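You operate a simulated robot arm through the tools that you are given. There is no shell and no other tool.

You are at the controls of a simulated robot arm. One attempt, no reset.

JOB
Wrap the 240 mm slim box from the steel plate at its printed width and speed, then stop the belt.
Fine: one pass, long side across the belt; it ends on the roller table.
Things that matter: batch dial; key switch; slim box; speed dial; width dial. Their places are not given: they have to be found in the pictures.

It is judged by the outcome, as a careful person would: the job done as asked, and still so three seconds after it is handed in. It fails if anything else is knocked over, pushed out of place, dropped, spilled or broken.

ROBOT AND FRAMES
A 7-joint arm with a two-finger parallel gripper, fixed in place. Base frame: the origin is at the foot of the arm, x ahead of it, y to its left, z up; the work surface is at about z = 0.859. Readings come in m, rad, newtons and seconds.
Its first joint turns from -2.601 to 2.601 rad. Payload 3.43 kg.
The TCP is the grasp point between the finger pads, 0.03 m short of the fingertips. In the tool frame z runs along the fingers and y along their closing line. Largest opening 0.094 m; finger width 0.028, thickness 0.01; the body of the gripper, 0.05 by 0.096 m, starts 0.055 m behind the TCP.
Orientation is that of the tool frame in the base frame, as a unit quaternion [w, x, y, z]. With the fingers straight down and closing along the base's y, the tool's x points along the base's -x, its y along +y and its z along -z.

CONTROLS
- The arm moves only by the tool step_arm. Its arguments are lists of equal length, an entry for each row: "offset": the shift along the base's x, y, z in m, a list of three; "turn": the turn, a rotation vector about the base's x, y, z in rad, a list of three; "jaw": the finger opening in m, from 0 to 0.094. In form: {"offset": [[tx, ty, tz], ...], "turn": [[ax, ay, az], ...], "jaw": [jaw, ...]}. A call has 1 to 20 rows; each row is the pose to reach, as a shift and turn from the pose commanded when the call began. A row lasts 0.2 s, in which the tool goes at most 0.05 m and 0.15 rad; a call with a longer step from one row to the next is refused whole, and so is a gripper value outside its range. A pose out of reach is approached as far as the arm can. The call stops where the force on the tool passes 40 N (or 10 N more than at its start, if that is more) or the arm is blocked; 0.2 s more then pass. The fingers move at their own pace (about 0.045 m/s each) and stop on an object; they squeeze with about 42 N. The grip force told is the motor's: it shows also when the fingers shut on nothing. Time passes only in rows, and 0.2 s behind the last, so rows that repeat a pose let the fingers close. It gives the time, the measured TCP pose, the force on the tool (base axes), the opening and the grip force at its end, in the units of the frame above (readings bear some noise), with the torque about the TCP (base axes, N m) and any sound that the robot's microphone picked up, and new pictures: "show" is both (left out), scene, wrist or none.
- Cameras (640 x 400 px; columns grow to the right, rows downward): "scene" is fixed at [0.2194, 0.6487, 1.6223]; the picture's right is [1.00, -0.05, 0.00], its down [-0.05, -0.99, -0.15] and it looks along [0.01, 0.15, -0.99] (base axes); focal length 293 px, centre (320, 200). "wrist" rides on the gripper at [0.076, 0.014, -0.102] in the tool frame; the picture's right is [-0.18, 0.98, 0.00], its down [-0.75, -0.14, -0.64] and it looks along [-0.63, -0.12, 0.77] (tool axes); focal length 243 px, centre (320, 200).
- locate(camera, pixels): for up to 12 pixels [column, row] of the newest picture of that camera ("zoom" is the newest enlarged one), the place [x, y, z] in the base frame of the surface seen there, good to about 0.002 m. The clock stands still meanwhile.
- close_up(camera, box): a new picture of the part [left, top, right, bottom] of that camera's present view, enlarged. The clock stands still meanwhile.
- sign_off(): hands the job in; it is judged then, once.

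Open the gripper and draw the arm clear of the work before you hand the job in, unless the task says otherwise.

The tools are called after "Request:" as name(argument=value, ...) on one line, values as JSON. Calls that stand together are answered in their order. step_arm: Moves the arm, as the interface text tells. Its arguments: {"type":"object","properties":{"offset":{"type":"array","items":{"type":"array","items":{"type":"number"}}},"turn":{"type":"array","items":{"type":"array","items":{"type":"number"}}},"jaw":{"type":"array","items":{"type":"number"}},"show":{"type":"string","enum":["both","scene","wrist","none"]}},"required":["offset","turn","jaw"]} The other tools are called the same way: locate (camera, pixels) gives the place of the surface under pixels of a picture; close_up (camera, box) takes an enlarged picture of a part of a camera's view; sign_off () hands the job in.

At the start:

```text
clock: 0.0
ee_pos: [0.3506, 0.9247, 1.1617]
tool_rot: [0.0, 0.001, 1.0, 0.0]
wrist_force: [-0.5, -0.3, 0.3]
torque: [0.02, -0.05, 0.0]
width: 0.0939
finger_force: 0.1
```

scene: 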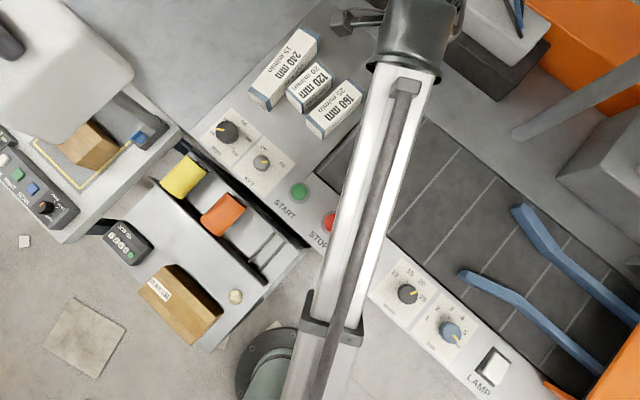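
wrist: 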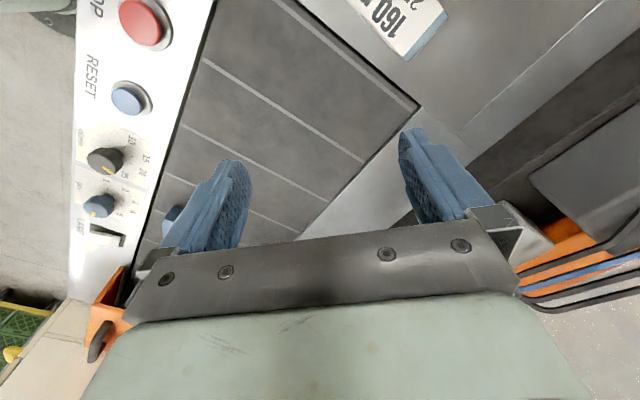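

The scene shows the boxes at about (283,68), (308,88), (335,108), dials near (228,130), (262,162), (408,293), (450,333), and buttons at (300,190), (328,222). I'll enlarge these areas to read the labels.

Request:
close_up(camera="scene", box=[230, 20, 390, 150])

Request:
close_up(camera="scene", box=[190, 100, 350, 260])

Request:
close_up(camera="scene", box=[360, 240, 540, 400])

Request:
close_up(camera="wrist", box=[60, 0, 220, 260])

```text
3.08 times, centred on (310, 85) of scene
```

zoom: 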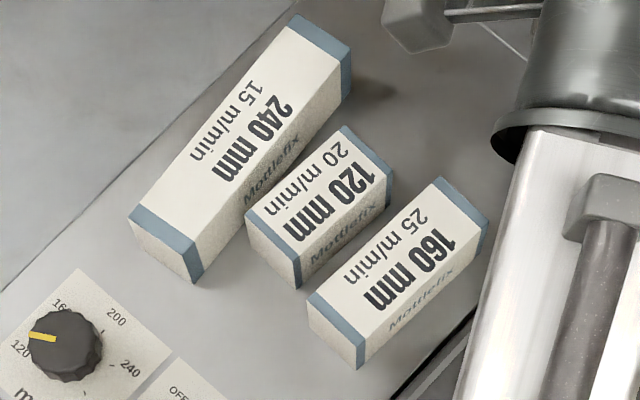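

```text
2.50 times, centred on (270, 180) of scene
```

zoom: 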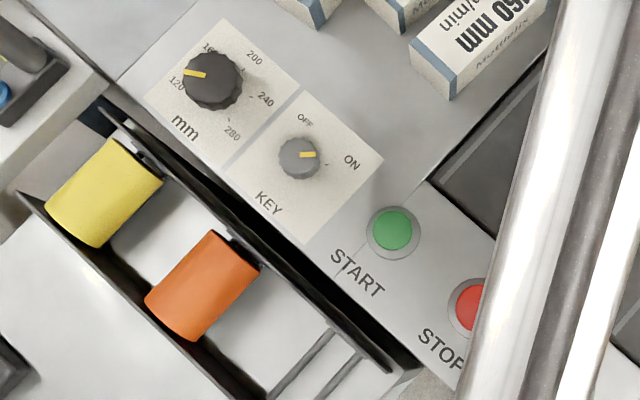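

```text
2.50 times, centred on (450, 320) of scene
```

zoom: 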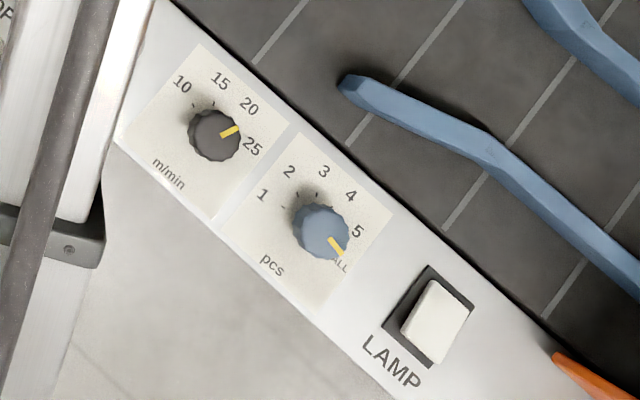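

```text
1.54 times, centred on (140, 130) of wrist
```

zoom: 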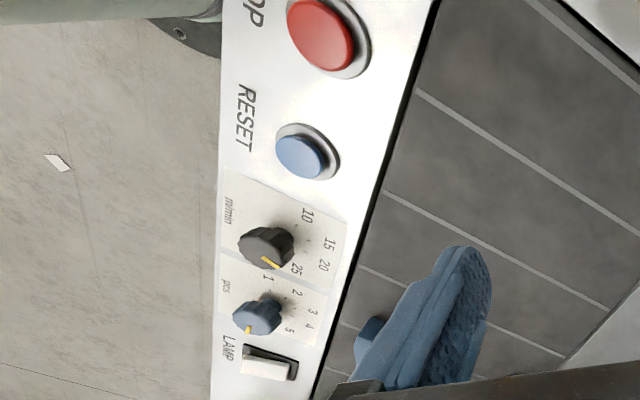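

The 240 mm box reads 15 m/min; the width dial points between 120 and 160, speed dial at about 20–25, and pcs dial near ALL. I'll locate the main points in the scene.

Request:
locate(camera="scene", pixels=[[228, 130], [262, 162], [300, 190], [328, 222], [408, 293], [450, 333], [493, 365], [303, 30], [262, 97], [215, 150], [350, 250], [430, 160]])

Request:
close_up(camera="scene", box=[200, 100, 300, 200])

Request:
close_up(camera="scene", box=[440, 0, 640, 130])

Request:
close_up(camera="scene", box=[500, 100, 640, 400])

Request:
close_up(camera="wrist", box=[420, 0, 640, 340])

Request:
close_up(camera="scene", box=[0, 100, 240, 360])

```text
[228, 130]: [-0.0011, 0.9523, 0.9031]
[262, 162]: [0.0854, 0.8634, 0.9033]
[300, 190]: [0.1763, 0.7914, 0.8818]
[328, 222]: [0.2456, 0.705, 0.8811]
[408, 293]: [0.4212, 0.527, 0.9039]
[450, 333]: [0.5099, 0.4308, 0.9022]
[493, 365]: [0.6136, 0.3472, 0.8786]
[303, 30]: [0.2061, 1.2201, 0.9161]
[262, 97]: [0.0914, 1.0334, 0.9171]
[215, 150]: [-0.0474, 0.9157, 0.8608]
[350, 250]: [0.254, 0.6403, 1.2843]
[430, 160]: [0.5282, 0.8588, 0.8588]
```

```text
4.00 times, centred on (250, 150) of scene
```

zoom: 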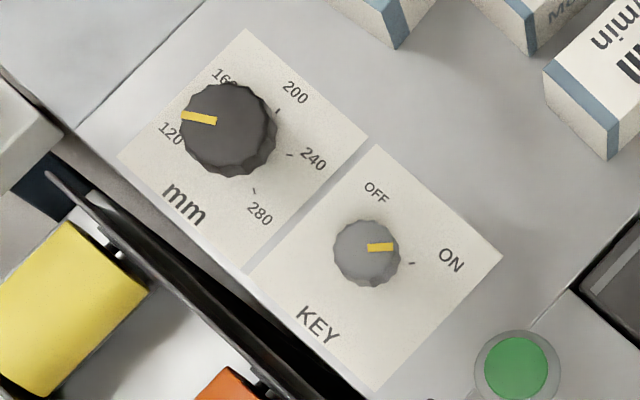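

```text
3.08 times, centred on (540, 65) of scene
```

zoom: 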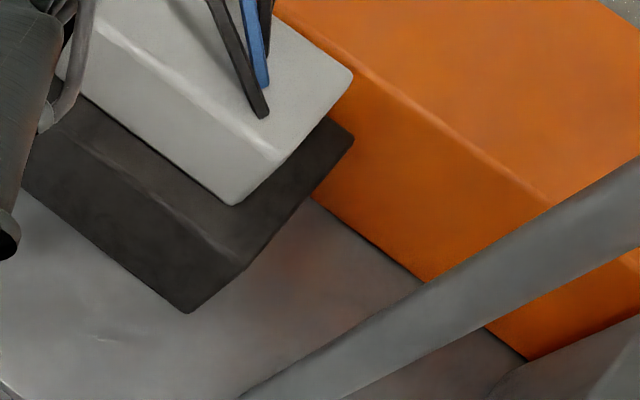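

```text
1.33 times, centred on (570, 250) of scene
```

zoom: 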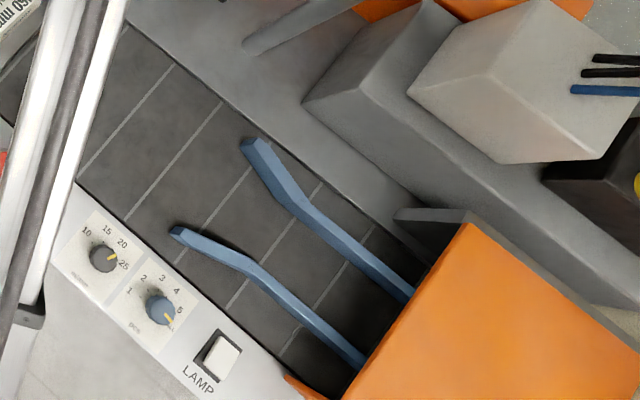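

```text
1.18 times, centred on (530, 170) of wrist
```

zoom: 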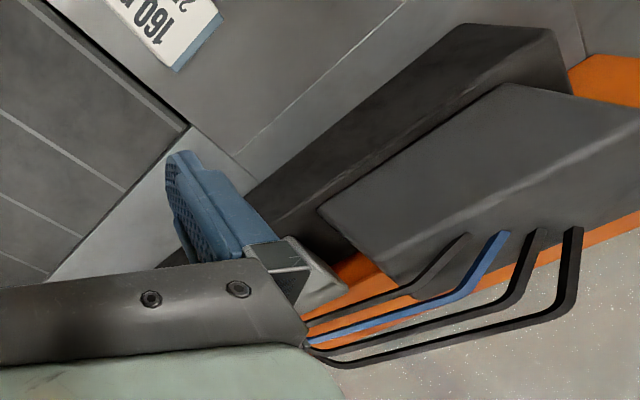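

```text
1.54 times, centred on (120, 230) of scene
```

zoom: 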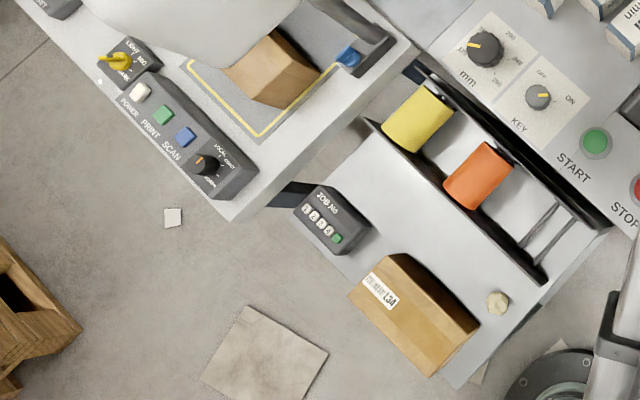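

The pointers appear to be at width 120, speed 20, pcs ALL and the key near ON. Before acting I'll locate belt, guide and tunnel points, and the box corners from the scene picture.

Request:
locate(camera="scene", pixels=[[425, 120], [345, 150], [520, 208], [463, 274], [557, 250], [505, 292], [625, 320], [595, 365], [550, 385], [395, 262], [610, 385], [635, 330]])

Request:
close_up(camera="scene", box=[240, 20, 330, 120])

```text
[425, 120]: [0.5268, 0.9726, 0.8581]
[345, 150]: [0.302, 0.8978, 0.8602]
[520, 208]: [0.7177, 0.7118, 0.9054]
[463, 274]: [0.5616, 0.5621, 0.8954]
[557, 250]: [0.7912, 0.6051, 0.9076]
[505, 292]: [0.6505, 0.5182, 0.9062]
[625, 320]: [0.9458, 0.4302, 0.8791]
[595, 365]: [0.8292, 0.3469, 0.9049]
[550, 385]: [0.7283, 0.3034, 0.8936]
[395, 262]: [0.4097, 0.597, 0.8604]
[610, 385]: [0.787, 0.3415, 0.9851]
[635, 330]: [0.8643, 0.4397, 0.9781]
```

```text
4.00 times, centred on (285, 70) of scene
```

zoom: 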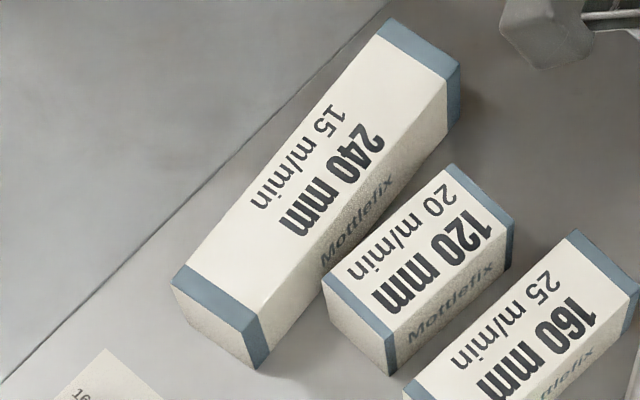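

Request:
locate(camera="zoom", pixels=[[180, 285], [254, 312], [388, 24], [450, 72], [252, 364], [455, 118], [324, 285], [388, 332], [454, 170], [510, 215], [410, 390], [575, 236]])

```text
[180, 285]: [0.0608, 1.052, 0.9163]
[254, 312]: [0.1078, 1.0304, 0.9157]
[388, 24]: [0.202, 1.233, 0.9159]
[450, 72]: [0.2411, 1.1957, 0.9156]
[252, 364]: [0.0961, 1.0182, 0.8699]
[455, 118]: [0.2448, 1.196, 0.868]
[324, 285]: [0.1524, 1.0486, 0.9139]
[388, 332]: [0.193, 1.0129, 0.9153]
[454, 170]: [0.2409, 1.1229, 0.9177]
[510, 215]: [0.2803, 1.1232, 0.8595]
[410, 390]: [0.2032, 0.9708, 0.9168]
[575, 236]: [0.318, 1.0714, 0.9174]
```

The 240 mm box is about 0.23 × 0.055 × 0.055 m centred near (0.15, 1.12), lying roughly parallel with the belt slats. I'll check the heights of tall surroundings (e.g. pixels (480,40), (570,95), (615,150), (615,375)) before moving the arm.

Request:
locate(camera="scene", pixels=[[515, 35], [505, 85], [520, 135], [600, 85], [635, 60], [610, 150], [575, 190], [600, 30], [635, 385], [90, 50], [180, 170], [220, 215]])

Request:
locate(camera="wrist", pixels=[[128, 100], [105, 160], [97, 207], [105, 235], [415, 103], [205, 5], [195, 60], [180, 130], [560, 180], [600, 60], [110, 320], [30, 350]])

```text
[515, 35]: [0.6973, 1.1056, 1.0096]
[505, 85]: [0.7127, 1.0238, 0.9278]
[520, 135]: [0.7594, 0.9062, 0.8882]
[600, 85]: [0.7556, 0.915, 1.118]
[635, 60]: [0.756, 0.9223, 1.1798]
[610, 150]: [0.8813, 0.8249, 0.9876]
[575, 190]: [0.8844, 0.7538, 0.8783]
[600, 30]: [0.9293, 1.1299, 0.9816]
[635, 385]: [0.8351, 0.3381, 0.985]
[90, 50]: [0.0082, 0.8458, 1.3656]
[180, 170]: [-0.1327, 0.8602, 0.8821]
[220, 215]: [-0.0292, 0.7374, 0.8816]
```

```text
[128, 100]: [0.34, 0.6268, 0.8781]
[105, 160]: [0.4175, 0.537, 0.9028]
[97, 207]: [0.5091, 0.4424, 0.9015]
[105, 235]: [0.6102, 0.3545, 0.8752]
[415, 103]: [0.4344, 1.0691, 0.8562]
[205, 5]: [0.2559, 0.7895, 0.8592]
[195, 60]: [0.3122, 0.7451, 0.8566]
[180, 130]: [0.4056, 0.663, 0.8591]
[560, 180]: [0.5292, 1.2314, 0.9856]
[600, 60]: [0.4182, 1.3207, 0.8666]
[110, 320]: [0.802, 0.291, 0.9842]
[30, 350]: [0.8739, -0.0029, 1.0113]
```

There's a vertical pole near (0.757, 0.915) and some overhead white body near (0.01, 0.85, 1.37), so I'll be careful there. I move the arm toward (0.55, 0.60, 1.26) and turn it to look down the belt toward the outfeed.

Request:
step_arm(offset=[[0.02, -0.03, 0.01], [0.04, -0.06, 0.02], [0.06, -0.09, 0.03], [0.08, -0.12, 0.04], [0.1, -0.15, 0.05], [0.12, -0.18, 0.06], [0.14, -0.21, 0.07], [0.16, -0.24, 0.08], [0.18, -0.27, 0.09], [0.2, -0.3, 0.1]], turn=[[0, 0, -0.06], [0, 0, -0.12], [0, 0, -0.18], [0, 0, -0.24], [0, 0, -0.3], [0, 0, -0.36], [0, 0, -0.42], [0, 0, -0.48], [0, 0, -0.54], [0, 0, -0.6]], jaw=[0.094, 0.094, 0.094, 0.094, 0.094, 0.094, 0.094, 0.094, 0.094, 0.094])

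```text
clock: 2.2
ee_pos: [0.5593, 0.639, 1.2271]
tool_rot: [0.009, 0.295, 0.955, 0.023]
wrist_force: [0.4, 0.7, 0.3]
torque: [-0.01, 0.01, 0.04]
width: 0.0941
finger_force: 0.0
out of reach, approached as far as the arm can: row 6, 7, 8, 9, 10
```

scene: 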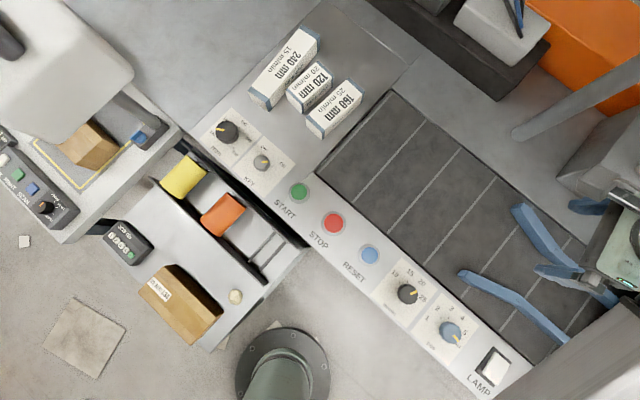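
wrist: 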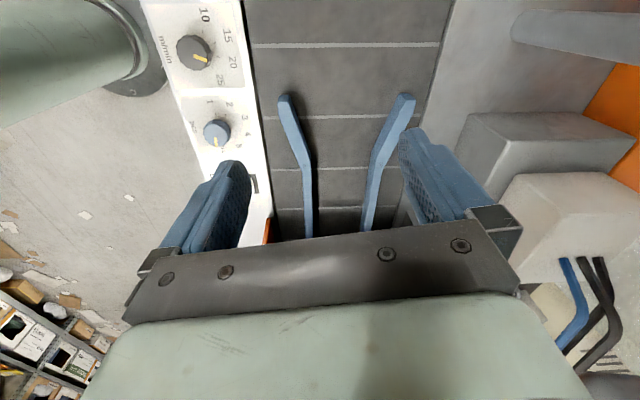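

The scene now shows a clear belt and all controls: START (300,190), STOP (334,223), RESET (369,253); slat lines haven't moved visibly. Next I move over the tunnel side to see the outfeed / roller table.

Request:
step_arm(offset=[[0.02, -0.035, -0.01], [0.04, -0.07, -0.02], [0.06, -0.105, -0.03], [0.08, -0.14, -0.04], [0.1, -0.175, -0.05], [0.12, -0.21, -0.06], [0.14, -0.245, -0.07], [0.16, -0.28, -0.08], [0.18, -0.315, -0.09], [0.2, -0.35, -0.09], [0.21, -0.39, -0.09], [0.21, -0.43, -0.09]], turn=[[0, 0, -0.05], [0, 0, -0.1], [0, 0, -0.15], [0, 0, -0.2], [0, 0, -0.25], [0, 0, -0.3], [0, 0, -0.35], [0, 0, -0.4], [0, 0, -0.4], [0, 0, -0.4], [0, 0, -0.4], [0, 0, -0.4]], jaw=[0.094, 0.094, 0.094, 0.094, 0.094, 0.094, 0.094, 0.094, 0.094, 0.094, 0.094, 0.094])

```text
clock: 4.8
ee_pos: [0.7714, 0.2082, 1.1429]
tool_rot: [0.0, 0.479, 0.878, 0.0]
wrist_force: [0.8, 0.9, -0.7]
torque: [-0.01, -0.02, -0.03]
width: 0.094
finger_force: 0.0
out of reach, approached as far as the arm can: row 1, 2, 3, 4, 5, 6
```

scene: 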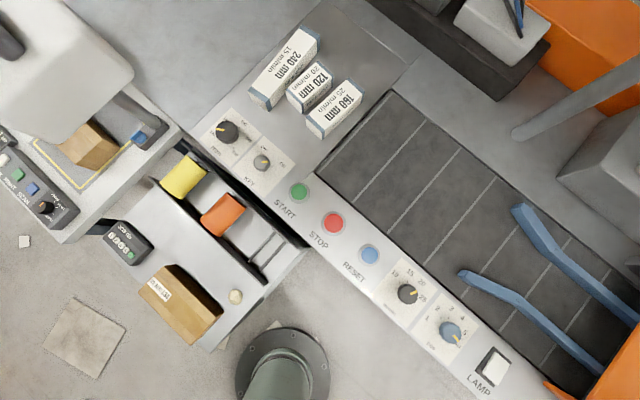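
wrist: 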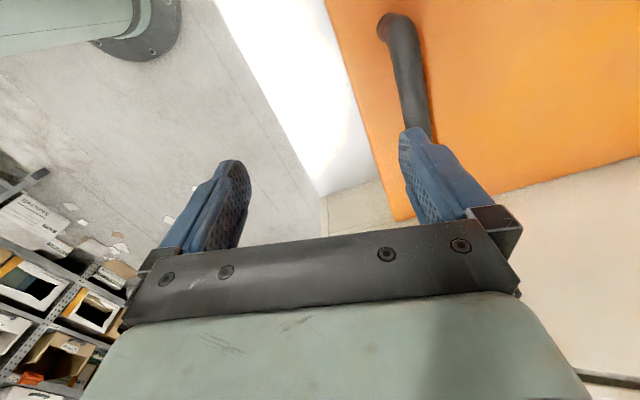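

The wrist view shows the orange tunnel top and a pale surface beyond it around (500,230). I'll locate points there and look closer.

Request:
locate(camera="wrist", pixels=[[395, 18], [400, 215], [600, 170], [350, 200], [350, 100], [560, 230], [480, 60], [620, 340], [600, 380], [330, 10], [330, 185], [620, 20]])

Request:
close_up(camera="wrist", box=[320, 0, 640, 400])

Request:
close_up(camera="scene", box=[200, 90, 400, 290])

```text
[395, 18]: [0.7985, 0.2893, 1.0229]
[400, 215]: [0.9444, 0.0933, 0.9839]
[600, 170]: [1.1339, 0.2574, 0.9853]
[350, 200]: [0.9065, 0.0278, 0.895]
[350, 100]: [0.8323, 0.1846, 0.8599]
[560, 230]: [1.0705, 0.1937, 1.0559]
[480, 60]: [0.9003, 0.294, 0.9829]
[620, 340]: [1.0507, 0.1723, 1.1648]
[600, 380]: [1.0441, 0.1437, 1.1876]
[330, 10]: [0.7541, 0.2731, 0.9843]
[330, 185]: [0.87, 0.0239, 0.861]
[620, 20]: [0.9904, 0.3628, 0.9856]
```

```text
1.00 times, centred on (480, 200) of wrist (not enlarged: the box is as wide or as high as the picture)
```

zoom: 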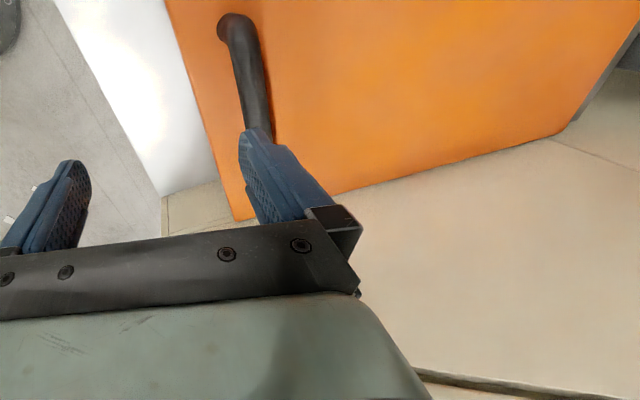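

```text
2.00 times, centred on (300, 190) of scene
```

zoom: 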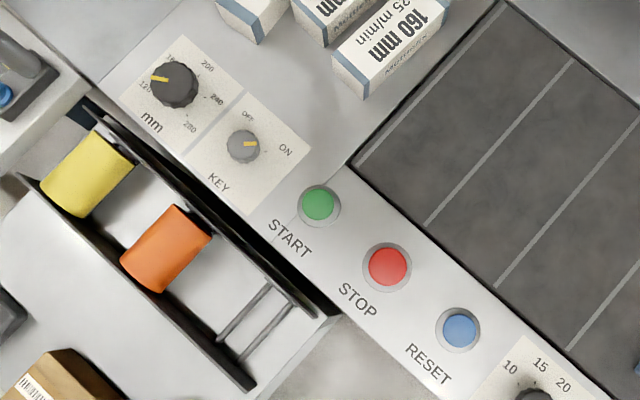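

Beyond the tunnel there's a tall pale heat-tunnel block; the belt isn't moving. I'll probe the white overhead body at the scene's upper left so I know how much clearance there is near the width dial.

Request:
locate(camera="scene", pixels=[[60, 60], [120, 75], [130, 60], [100, 20], [60, 115], [20, 100], [10, 40], [125, 100], [150, 125], [85, 145], [20, 185], [5, 130]])

Request:
close_up(camera="scene", box=[0, 0, 240, 200])

```text
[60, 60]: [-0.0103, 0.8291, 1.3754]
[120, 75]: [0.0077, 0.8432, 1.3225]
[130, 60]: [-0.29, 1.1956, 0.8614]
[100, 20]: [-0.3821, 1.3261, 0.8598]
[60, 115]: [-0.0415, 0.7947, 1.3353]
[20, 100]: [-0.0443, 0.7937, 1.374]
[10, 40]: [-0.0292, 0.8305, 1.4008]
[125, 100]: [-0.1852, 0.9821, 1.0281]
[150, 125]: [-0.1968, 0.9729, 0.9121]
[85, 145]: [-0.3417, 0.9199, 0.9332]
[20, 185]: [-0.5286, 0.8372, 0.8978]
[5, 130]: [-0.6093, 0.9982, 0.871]
```

```text
2.00 times, centred on (120, 100) of scene
```

zoom: 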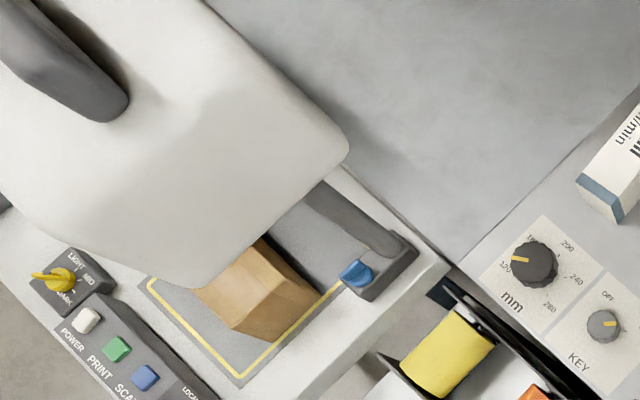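

The overhead head's corner is near (0.02, 0.85, ~1.3), so I'll approach the width dial low. Now I get an enlarged view of the speed/batch panel to measure angles.

Request:
close_up(camera="scene", box=[375, 255, 475, 355])

```text
4.00 times, centred on (425, 305) of scene
```

zoom: 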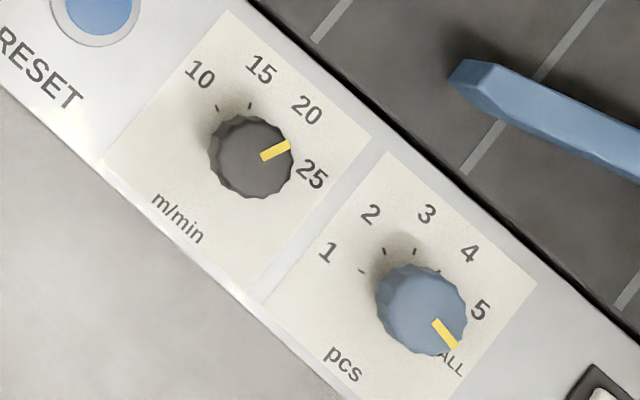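

Request:
locate(camera="zoom", pixels=[[200, 74], [262, 67], [306, 109], [312, 174], [251, 155], [265, 156], [288, 146], [208, 155], [293, 165], [250, 198], [217, 108], [250, 105]])

Request:
locate(camera="zoom", pixels=[[326, 252], [371, 215], [427, 213], [470, 253], [480, 310], [450, 362], [422, 310], [436, 324], [456, 346], [362, 270], [384, 251], [415, 250]])

```text
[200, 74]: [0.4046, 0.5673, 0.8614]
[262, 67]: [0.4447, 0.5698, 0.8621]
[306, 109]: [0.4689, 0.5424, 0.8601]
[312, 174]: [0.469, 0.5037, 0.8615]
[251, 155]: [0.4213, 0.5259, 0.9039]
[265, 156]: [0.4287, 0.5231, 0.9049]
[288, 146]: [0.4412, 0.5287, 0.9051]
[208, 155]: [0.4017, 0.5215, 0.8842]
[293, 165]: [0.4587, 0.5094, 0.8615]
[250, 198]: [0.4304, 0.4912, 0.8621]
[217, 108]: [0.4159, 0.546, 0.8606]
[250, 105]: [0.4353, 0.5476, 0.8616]
```

```text
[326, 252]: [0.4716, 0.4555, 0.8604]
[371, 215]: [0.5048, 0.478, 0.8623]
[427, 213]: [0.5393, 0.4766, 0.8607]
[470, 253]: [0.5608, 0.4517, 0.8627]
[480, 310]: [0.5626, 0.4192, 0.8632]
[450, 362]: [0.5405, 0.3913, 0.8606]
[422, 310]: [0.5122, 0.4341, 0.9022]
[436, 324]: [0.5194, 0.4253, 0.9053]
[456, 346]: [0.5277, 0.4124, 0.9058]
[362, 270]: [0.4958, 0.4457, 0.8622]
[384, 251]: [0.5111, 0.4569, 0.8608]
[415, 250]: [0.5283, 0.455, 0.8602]
```

Speed pointer lies at about 24° (at "20"); label 15 lies at about 66°, so roughly +43° CCW is required. Batch pointer is at ALL. Now measuring the width dial and key panel.

Request:
close_up(camera="scene", box=[205, 105, 305, 205])

```text
4.00 times, centred on (255, 155) of scene
```

zoom: 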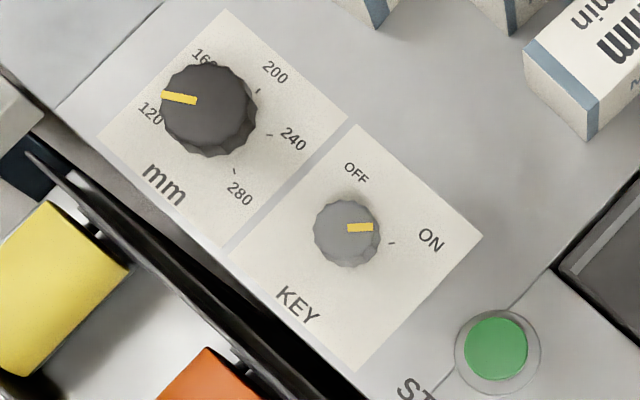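

Request:
locate(camera="zoom", pixels=[[150, 113], [200, 56], [275, 72], [293, 138], [239, 194], [205, 102], [192, 100], [166, 97], [257, 91], [270, 135], [234, 171], [252, 120]])

Request:
locate(camera="zoom", pixels=[[356, 173], [431, 240], [392, 243], [346, 228], [351, 228], [371, 227], [315, 235], [378, 245], [345, 265], [350, 202], [497, 348], [300, 300]])

```text
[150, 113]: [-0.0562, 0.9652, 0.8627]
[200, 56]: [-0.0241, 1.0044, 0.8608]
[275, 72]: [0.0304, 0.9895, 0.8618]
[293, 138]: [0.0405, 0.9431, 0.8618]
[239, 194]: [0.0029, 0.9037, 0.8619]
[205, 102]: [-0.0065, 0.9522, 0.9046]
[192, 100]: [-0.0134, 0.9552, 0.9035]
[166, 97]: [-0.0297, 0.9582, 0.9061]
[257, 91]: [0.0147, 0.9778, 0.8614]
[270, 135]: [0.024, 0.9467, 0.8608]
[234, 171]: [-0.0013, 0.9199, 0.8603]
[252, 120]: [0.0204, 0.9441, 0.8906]
```

```text
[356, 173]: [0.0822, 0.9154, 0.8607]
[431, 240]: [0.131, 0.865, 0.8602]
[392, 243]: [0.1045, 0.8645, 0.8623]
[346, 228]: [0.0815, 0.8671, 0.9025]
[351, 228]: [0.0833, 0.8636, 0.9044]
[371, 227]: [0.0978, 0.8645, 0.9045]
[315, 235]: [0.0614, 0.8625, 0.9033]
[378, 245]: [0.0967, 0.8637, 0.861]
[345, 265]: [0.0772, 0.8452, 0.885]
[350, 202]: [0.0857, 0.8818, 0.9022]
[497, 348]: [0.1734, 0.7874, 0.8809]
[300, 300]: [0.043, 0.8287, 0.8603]
```

Measured: everything is laid out on a 45° axis; key pointer is at ON (0°), width pointer at 120 (≈169°) and 240 at about -15°. I move back over the speed dial (0.4245, 0.5245) for a close top view.

Request:
step_arm(offset=[[-0.032, 0.032, 0.0], [-0.064, 0.064, 0.0], [-0.096, 0.096, 0.0], [-0.128, 0.128, 0.0], [-0.16, 0.16, 0.0], [-0.192, 0.192, 0.0], [-0.224, 0.224, -0.01], [-0.256, 0.256, -0.03], [-0.288, 0.28, -0.055], [-0.318, 0.298, -0.085], [-0.345, 0.315, -0.11]], turn=[[0, 0, 0], [0, 0, 0], [0, 0, 0], [0, 0, 0], [0, 0, 0], [0, 0, 0], [0, 0, 0], [0, 0, 0], [0, 0, 0], [0, 0, 0], [0, 0, 0]], jaw=[0.094, 0.094, 0.094, 0.094, 0.094, 0.094, 0.094, 0.094, 0.094, 0.094, 0.094])

```text
clock: 7.2
ee_pos: [0.4224, 0.5195, 1.032]
tool_rot: [0.0, 0.48, 0.877, 0.0]
wrist_force: [0.5, -0.1, 0.0]
torque: [-0.01, -0.04, 0.0]
width: 0.0938
finger_force: 0.0
out of reach, approached as far as the arm can: row 4, 5, 6, 7
```

scene: 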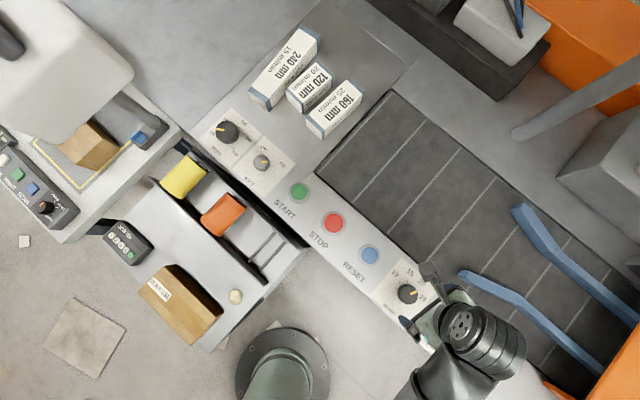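
wrist: 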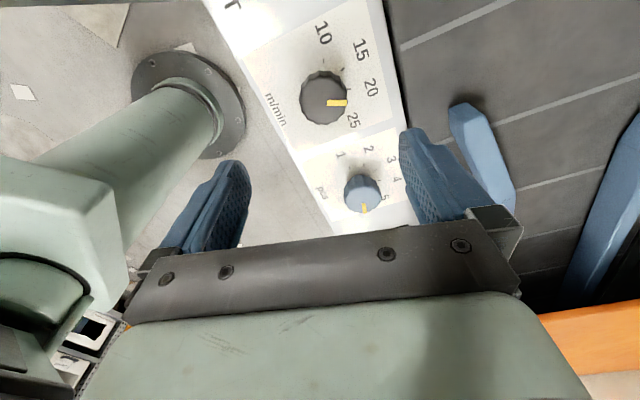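

The speed knob appears at (323,97) in the wrist view, nearly under the TCP. I'll enlarge it and locate its centre and pointer precisely.

Request:
close_up(camera="wrist", box=[250, 10, 410, 220])

Request:
locate(camera="wrist", pixels=[[302, 97], [344, 97], [323, 77], [323, 118], [323, 97], [331, 102], [346, 102], [348, 182], [363, 192], [380, 192]])

```text
1.90 times, centred on (330, 115) of wrist
```

zoom: 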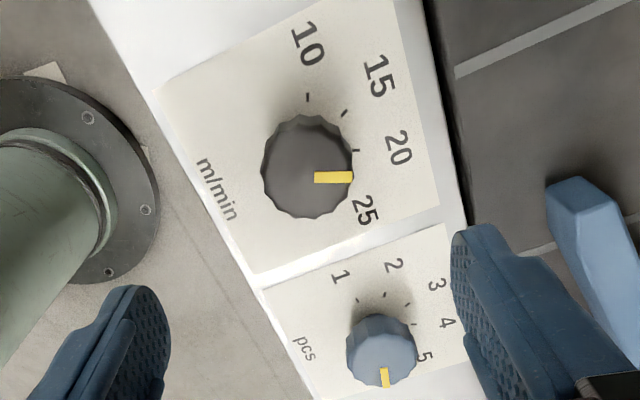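

```text
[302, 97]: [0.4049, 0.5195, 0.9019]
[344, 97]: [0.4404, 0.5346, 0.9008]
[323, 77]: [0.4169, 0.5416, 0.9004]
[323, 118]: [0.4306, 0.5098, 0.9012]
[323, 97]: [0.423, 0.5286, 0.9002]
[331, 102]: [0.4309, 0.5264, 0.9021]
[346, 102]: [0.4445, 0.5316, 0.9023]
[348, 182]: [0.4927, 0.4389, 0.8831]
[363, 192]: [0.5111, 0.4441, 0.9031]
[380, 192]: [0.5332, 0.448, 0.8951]
```

Knob centre is about (0.4235, 0.5255), diameter 0.04 m, pointer at 21°. I descend to z≈0.95 above it with a small XY correction and check the pose.

Request:
step_arm(offset=[[0.001, 0.004, -0.03], [0.001, 0.005, -0.06], [0.001, 0.006, -0.08], [0.001, 0.006, -0.08]], turn=[[0, 0, 0], [0, 0, 0], [0, 0, 0], [0, 0, 0]], jaw=[0.08, 0.08, 0.08, 0.08])

```text
clock: 8.2
ee_pos: [0.4231, 0.5283, 0.952]
tool_rot: [0.0, 0.48, 0.877, -0.001]
wrist_force: [-0.4, 0.1, 0.1]
torque: [0.0, 0.0, -0.03]
width: 0.0798
finger_force: 0.1
```

scene: 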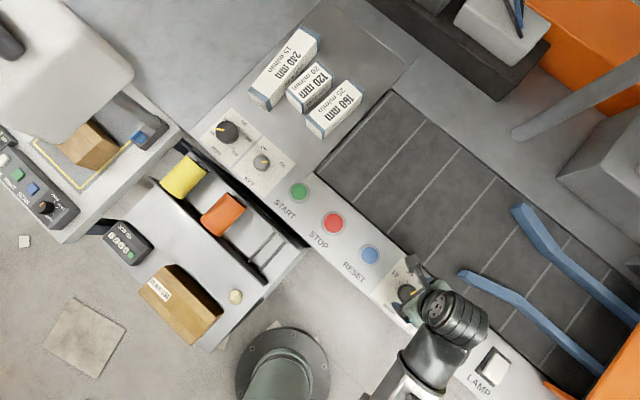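
wrist: 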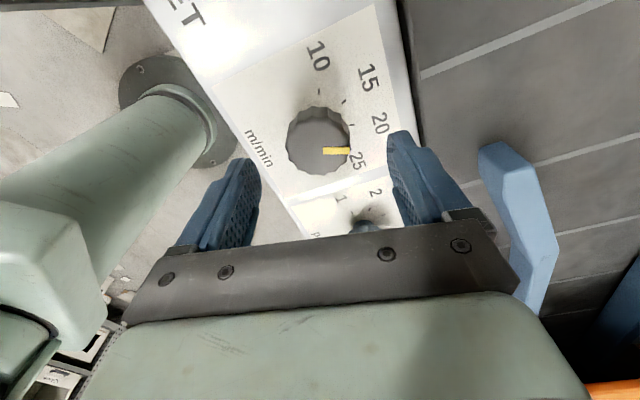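

Knob is centred between the fingers (318,140). I descend to z≈0.897 and close on it gently, watching force.

Request:
step_arm(offset=[[0.0, -0.002, -0.02], [0.0, -0.002, -0.04], [0.0, -0.002, -0.054], [0.0, -0.002, -0.054], [0.0, -0.002, -0.054], [0.0, -0.002, -0.054], [0.0, -0.002, -0.054]], turn=[[0, 0, 0], [0, 0, 0], [0, 0, 0], [0, 0, 0], [0, 0, 0], [0, 0, 0], [0, 0, 0]], jaw=[0.08, 0.08, 0.08, 0.08, 0.06, 0.035, 0.03])

```text
clock: 9.8
ee_pos: [0.4232, 0.5237, 0.8971]
tool_rot: [-0.001, 0.479, 0.878, -0.001]
wrist_force: [-12.9, -6.8, -4.4]
torque: [-0.18, 0.32, -0.01]
width: 0.0452
finger_force: 28.5
```

scene: 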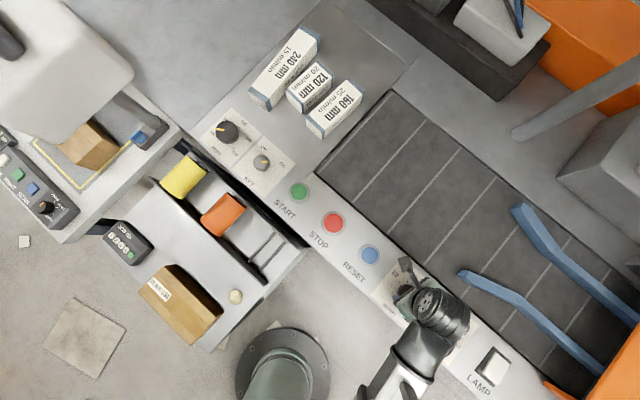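
wrist: 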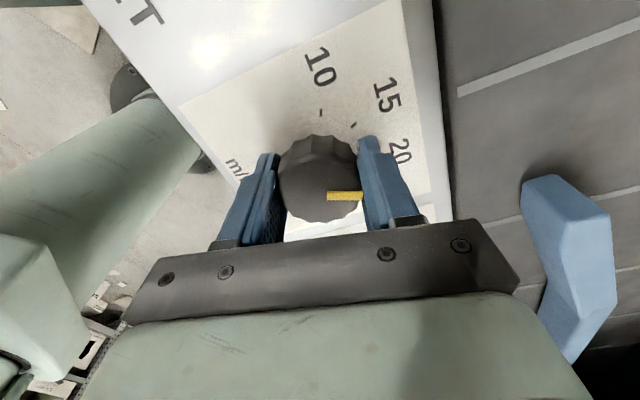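

The left (−u) finger touches first (force −14 N along the closing line), so I shift about 2.5 mm toward it and finish closing.

Request:
step_arm(offset=[[-0.002, -0.0015, 0.0], [-0.0025, -0.0018, 0.0], [-0.0025, -0.0018, 0.0]], turn=[[0, 0, 0], [0, 0, 0], [0, 0, 0]], jaw=[0.03, 0.03, 0.03], show="wrist")

```text
clock: 10.6
ee_pos: [0.4246, 0.5242, 0.8977]
tool_rot: [0.0, 0.479, 0.878, 0.0]
wrist_force: [-5.4, -4.0, -16.8]
torque: [0.23, 0.18, -0.01]
width: 0.0452
finger_force: 44.6
```

wrist: 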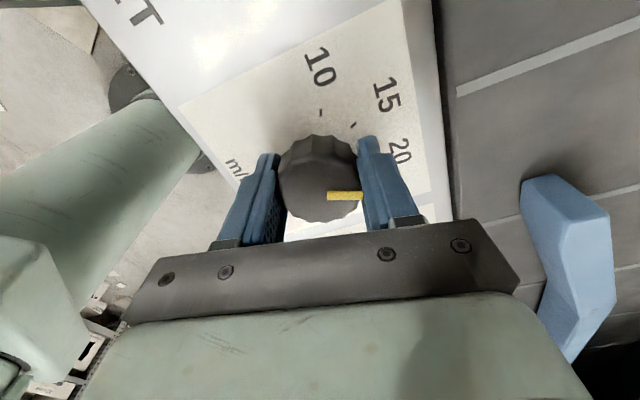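

Both fingers now hold the knob (0.0452 m). I turn CCW by about 0.80 rad toward 15.

Request:
step_arm(offset=[[-0.0025, -0.0018, 0.0], [-0.0025, -0.0018, 0.0], [-0.0025, -0.0018, 0.0], [-0.0025, -0.0018, 0.0], [-0.0025, -0.0018, 0.0], [-0.0025, -0.0018, 0.0], [-0.0025, -0.0018, 0.0], [-0.0025, -0.0018, 0.0]], turn=[[0, 0, 0.1], [0, 0, 0.2], [0, 0, 0.3], [0, 0, 0.4], [0, 0, 0.5], [0, 0, 0.6], [0, 0, 0.7], [0, 0, 0.8]], jaw=[0.03, 0.03, 0.03, 0.03, 0.03, 0.03, 0.03, 0.03])

```text
clock: 12.4
ee_pos: [0.4237, 0.5231, 0.8971]
tool_rot: [0.001, 0.099, 0.995, 0.002]
wrist_force: [28.9, 15.8, 13.0]
torque: [0.24, 0.24, -0.05]
width: 0.0451
finger_force: 44.7
```

scene: 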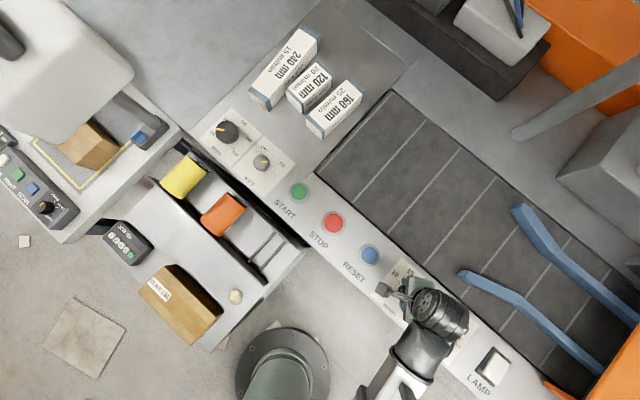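
wrist: 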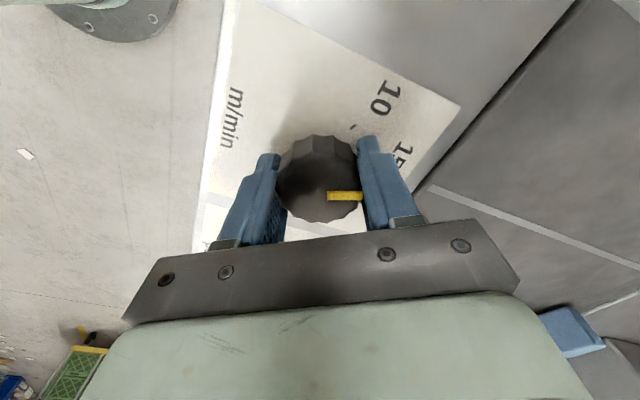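

The knob turned with the gripper by 45.9°. I release and rise to check the pointer.

Request:
step_arm(offset=[[0, 0, 0], [0, 0, 0], [0, 0, 0], [0, 0, 0.03], [0, 0, 0.07], [0, 0, 0.11], [0, 0, 0.14]], turn=[[0, 0, 0], [0, 0, 0], [0, 0, 0], [0, 0, 0], [0, 0, 0], [0, 0, 0], [0, 0, 0]], jaw=[0.06, 0.085, 0.085, 0.085, 0.085, 0.085, 0.085])

```text
clock: 14.0
ee_pos: [0.421, 0.5223, 1.0353]
tool_rot: [0.0, 0.101, 0.995, 0.0]
wrist_force: [-0.4, -0.1, -0.4]
torque: [-0.01, 0.04, 0.0]
width: 0.0849
finger_force: 0.1
```

scene: 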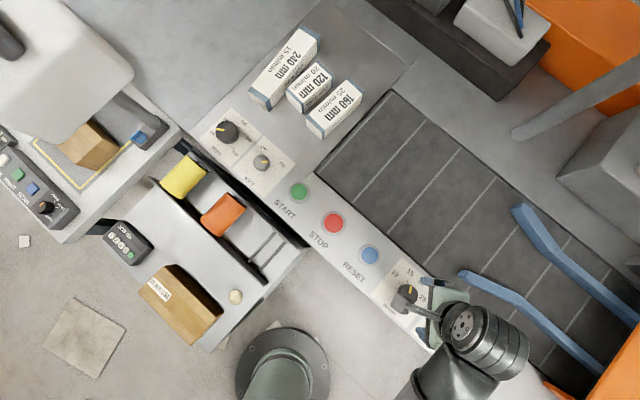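
wrist: 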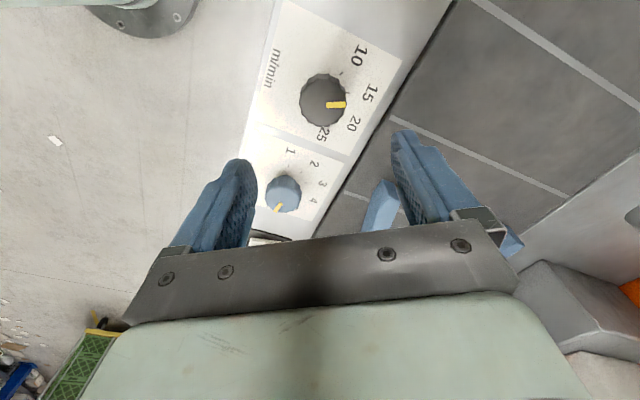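

Request:
close_up(camera="wrist", box=[270, 30, 400, 170])

Request:
locate(camera="wrist", pixels=[[329, 105], [345, 104], [370, 93], [356, 124], [356, 55], [323, 135], [300, 102], [346, 100], [323, 78], [323, 125]])

```text
2.86 times, centred on (335, 100) of wrist
```

zoom: 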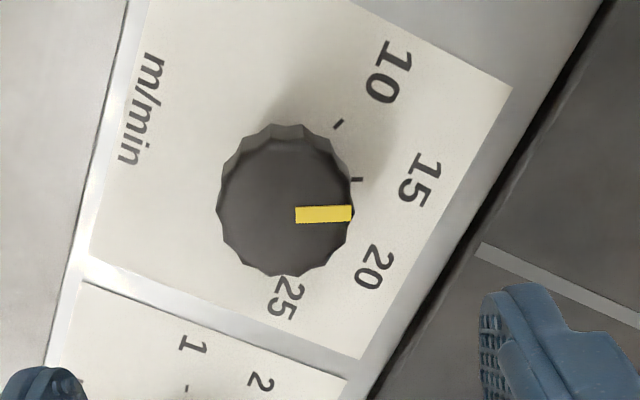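

```text
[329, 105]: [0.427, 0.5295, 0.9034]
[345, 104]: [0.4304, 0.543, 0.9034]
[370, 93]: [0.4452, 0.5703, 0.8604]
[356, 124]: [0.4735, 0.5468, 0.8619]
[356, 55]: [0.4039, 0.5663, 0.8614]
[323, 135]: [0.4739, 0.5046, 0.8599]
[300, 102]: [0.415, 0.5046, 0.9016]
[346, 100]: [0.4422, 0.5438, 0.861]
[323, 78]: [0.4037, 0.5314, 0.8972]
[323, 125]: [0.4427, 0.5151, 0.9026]
```

Pointer now aligns with the 15 mark (about 68–70°, ideal 67.5°). Before going to the width dial under the overhead body, I check how high the wrist's topmost parts are now (scene (465,325), (500,345), (440,375)).

Request:
locate(camera="scene", pixels=[[465, 322], [505, 350], [440, 375], [480, 330], [430, 390], [440, 310], [183, 175], [222, 213], [410, 298], [132, 88], [110, 95], [80, 125]])

Request:
close_up(camera="scene", box=[370, 240, 540, 400])

```text
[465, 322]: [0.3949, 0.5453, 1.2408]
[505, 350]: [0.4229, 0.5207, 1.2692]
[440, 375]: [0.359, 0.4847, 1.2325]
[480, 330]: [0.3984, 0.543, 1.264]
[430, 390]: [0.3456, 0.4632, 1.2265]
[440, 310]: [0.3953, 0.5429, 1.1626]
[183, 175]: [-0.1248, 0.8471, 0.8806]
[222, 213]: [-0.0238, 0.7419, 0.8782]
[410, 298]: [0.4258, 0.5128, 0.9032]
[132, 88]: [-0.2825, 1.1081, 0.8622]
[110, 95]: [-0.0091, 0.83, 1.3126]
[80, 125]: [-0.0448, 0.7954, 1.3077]
```

```text
2.50 times, centred on (455, 320) of scene
```

zoom: 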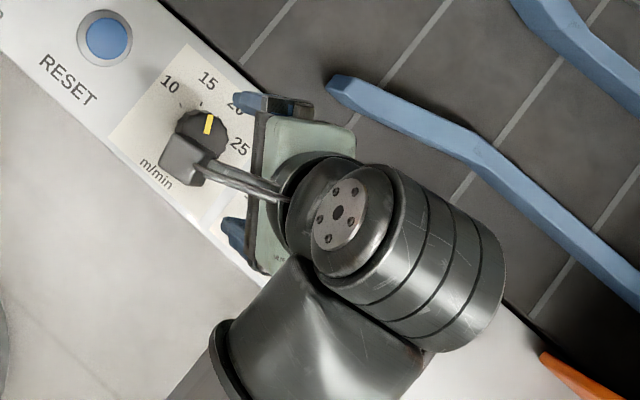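

The wrist's top is ~0.235 m above the TCP and the overhead body's bottom is at ~1.30, so travelling at TCP z≈0.97 is safe. I move along the panel to above the width dial in two stages.

Request:
step_arm(offset=[[-0.03, 0.03, -0.01], [-0.06, 0.06, -0.02], [-0.09, 0.09, -0.03], [-0.12, 0.12, -0.04], [-0.15, 0.15, -0.05], [-0.18, 0.18, -0.055], [-0.21, 0.21, -0.055], [-0.24, 0.24, -0.055], [-0.27, 0.27, -0.055], [-0.3, 0.3, -0.055]], turn=[[0, 0, 0], [0, 0, 0], [0, 0, 0], [0, 0, 0], [0, 0, 0], [0, 0, 0], [0, 0, 0], [0, 0, 0], [0, 0, 0], [0, 0, 0]], jaw=[0.085, 0.085, 0.085, 0.085, 0.085, 0.085, 0.085, 0.085, 0.085, 0.085])

```text
clock: 16.2
ee_pos: [0.1198, 0.8208, 0.9833]
tool_rot: [0.0, 0.099, 0.995, 0.0]
wrist_force: [-0.1, 0.0, -0.9]
torque: [0.02, -0.02, 0.01]
width: 0.085
finger_force: 0.1
```

scene: 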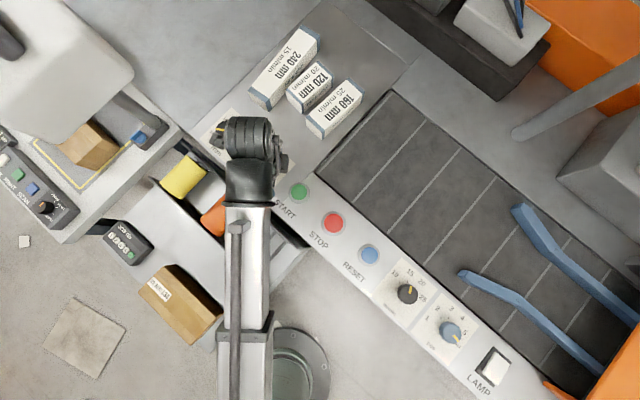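
wrist: 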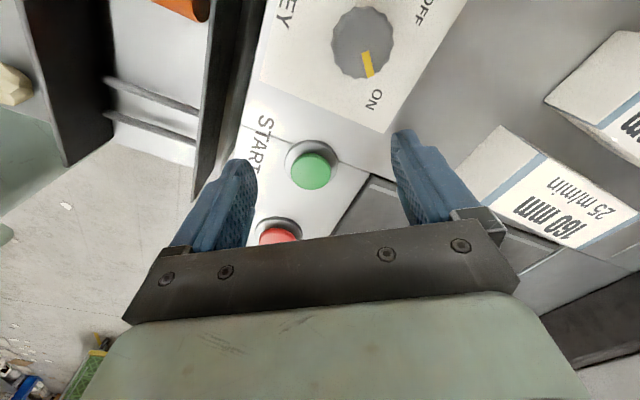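

The speed dial is now visible in the scene view at (408,293); I'll check its pointer and the key's from the present views.

Request:
close_up(camera="scene", box=[375, 255, 475, 355])

Request:
close_up(camera="wrist", box=[260, 0, 460, 130])

```text
4.00 times, centred on (425, 305) of scene
```

zoom: 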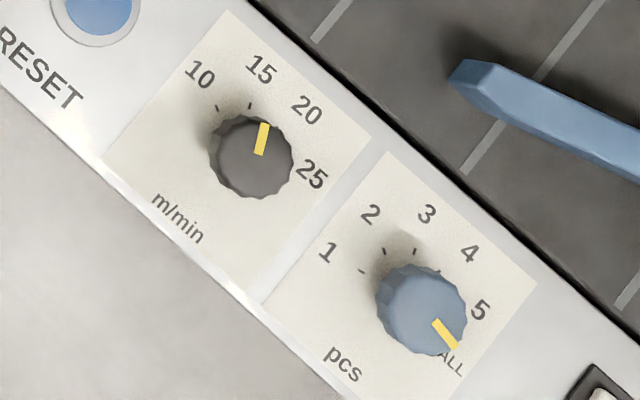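

```text
3.08 times, centred on (360, 65) of wrist
```

zoom: 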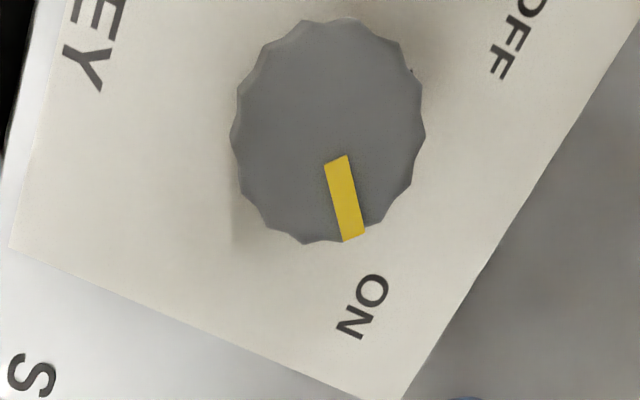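

The key pointer is at ON. The speed pointer looks marginally past 15; I'll enlarge more to measure.

Request:
close_up(camera="scene", box=[385, 265, 435, 315])

```text
8.00 times, centred on (410, 290) of scene
```

zoom: 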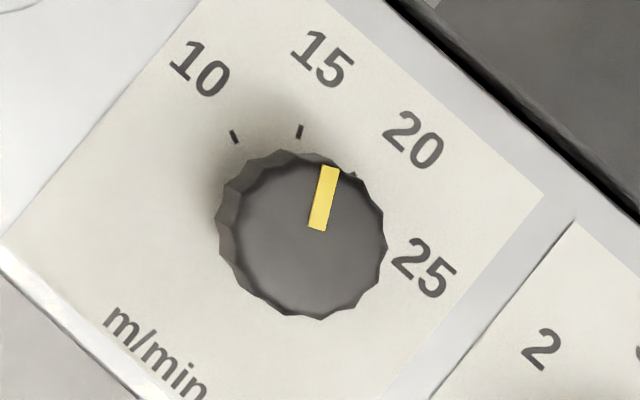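

By camera geometry the speed pointer is within 1–3° of the 15 mark, which is good. Now I continue low to above the width dial.

Request:
step_arm(offset=[[-0.025, 0.027, 0], [-0.05, 0.054, 0], [-0.075, 0.08, 0], [-0.1, 0.107, 0], [-0.126, 0.133, 0], [-0.126, 0.133, 0]], turn=[[0, 0, 0], [0, 0, 0], [0, 0, 0], [0, 0, 0], [0, 0, 0], [0, 0, 0]], jaw=[0.085, 0.085, 0.085, 0.085, 0.085, 0.085])

```text
clock: 17.6
ee_pos: [-0.0063, 0.9569, 0.9841]
tool_rot: [0.0, 0.1, 0.995, 0.0]
wrist_force: [-0.3, -0.3, -0.3]
torque: [0.01, 0.0, 0.01]
width: 0.085
finger_force: 0.1
```

scene: 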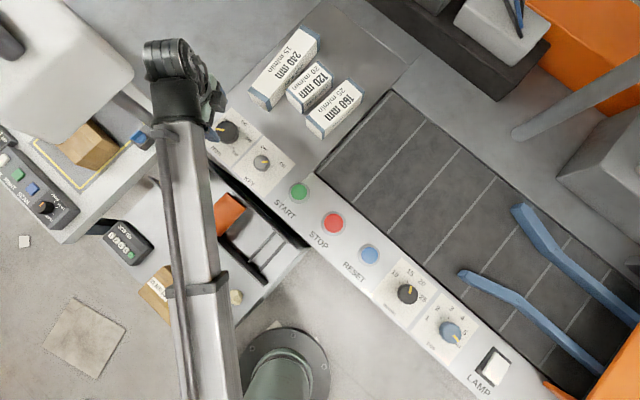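
wrist: 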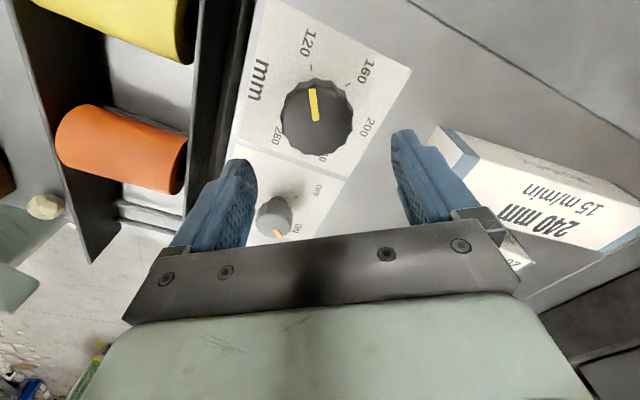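

The width knob is under the TCP (wrist (316,118)). I enlarge to measure the marks and pointer.

Request:
close_up(camera="wrist", box=[230, 10, 410, 180])

Request:
locate(camera="wrist", pixels=[[283, 117], [352, 117], [316, 80], [316, 155], [316, 118], [315, 118], [313, 90], [308, 43], [365, 73], [366, 130], [278, 135], [311, 68]])

```text
2.35 times, centred on (320, 95) of wrist
```

zoom: 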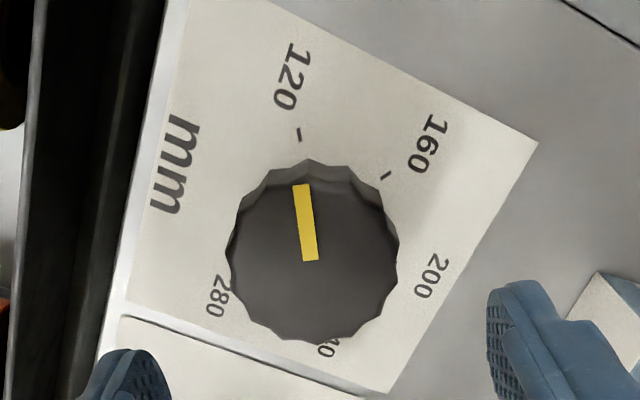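

```text
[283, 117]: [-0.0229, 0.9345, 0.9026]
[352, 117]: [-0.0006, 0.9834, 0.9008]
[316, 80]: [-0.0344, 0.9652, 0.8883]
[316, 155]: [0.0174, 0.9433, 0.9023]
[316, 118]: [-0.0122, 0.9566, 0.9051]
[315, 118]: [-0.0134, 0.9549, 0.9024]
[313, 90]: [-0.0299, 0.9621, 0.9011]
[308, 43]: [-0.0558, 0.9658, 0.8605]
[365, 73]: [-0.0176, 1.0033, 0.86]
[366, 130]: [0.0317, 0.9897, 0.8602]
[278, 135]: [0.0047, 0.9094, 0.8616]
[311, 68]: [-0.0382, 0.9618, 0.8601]
```

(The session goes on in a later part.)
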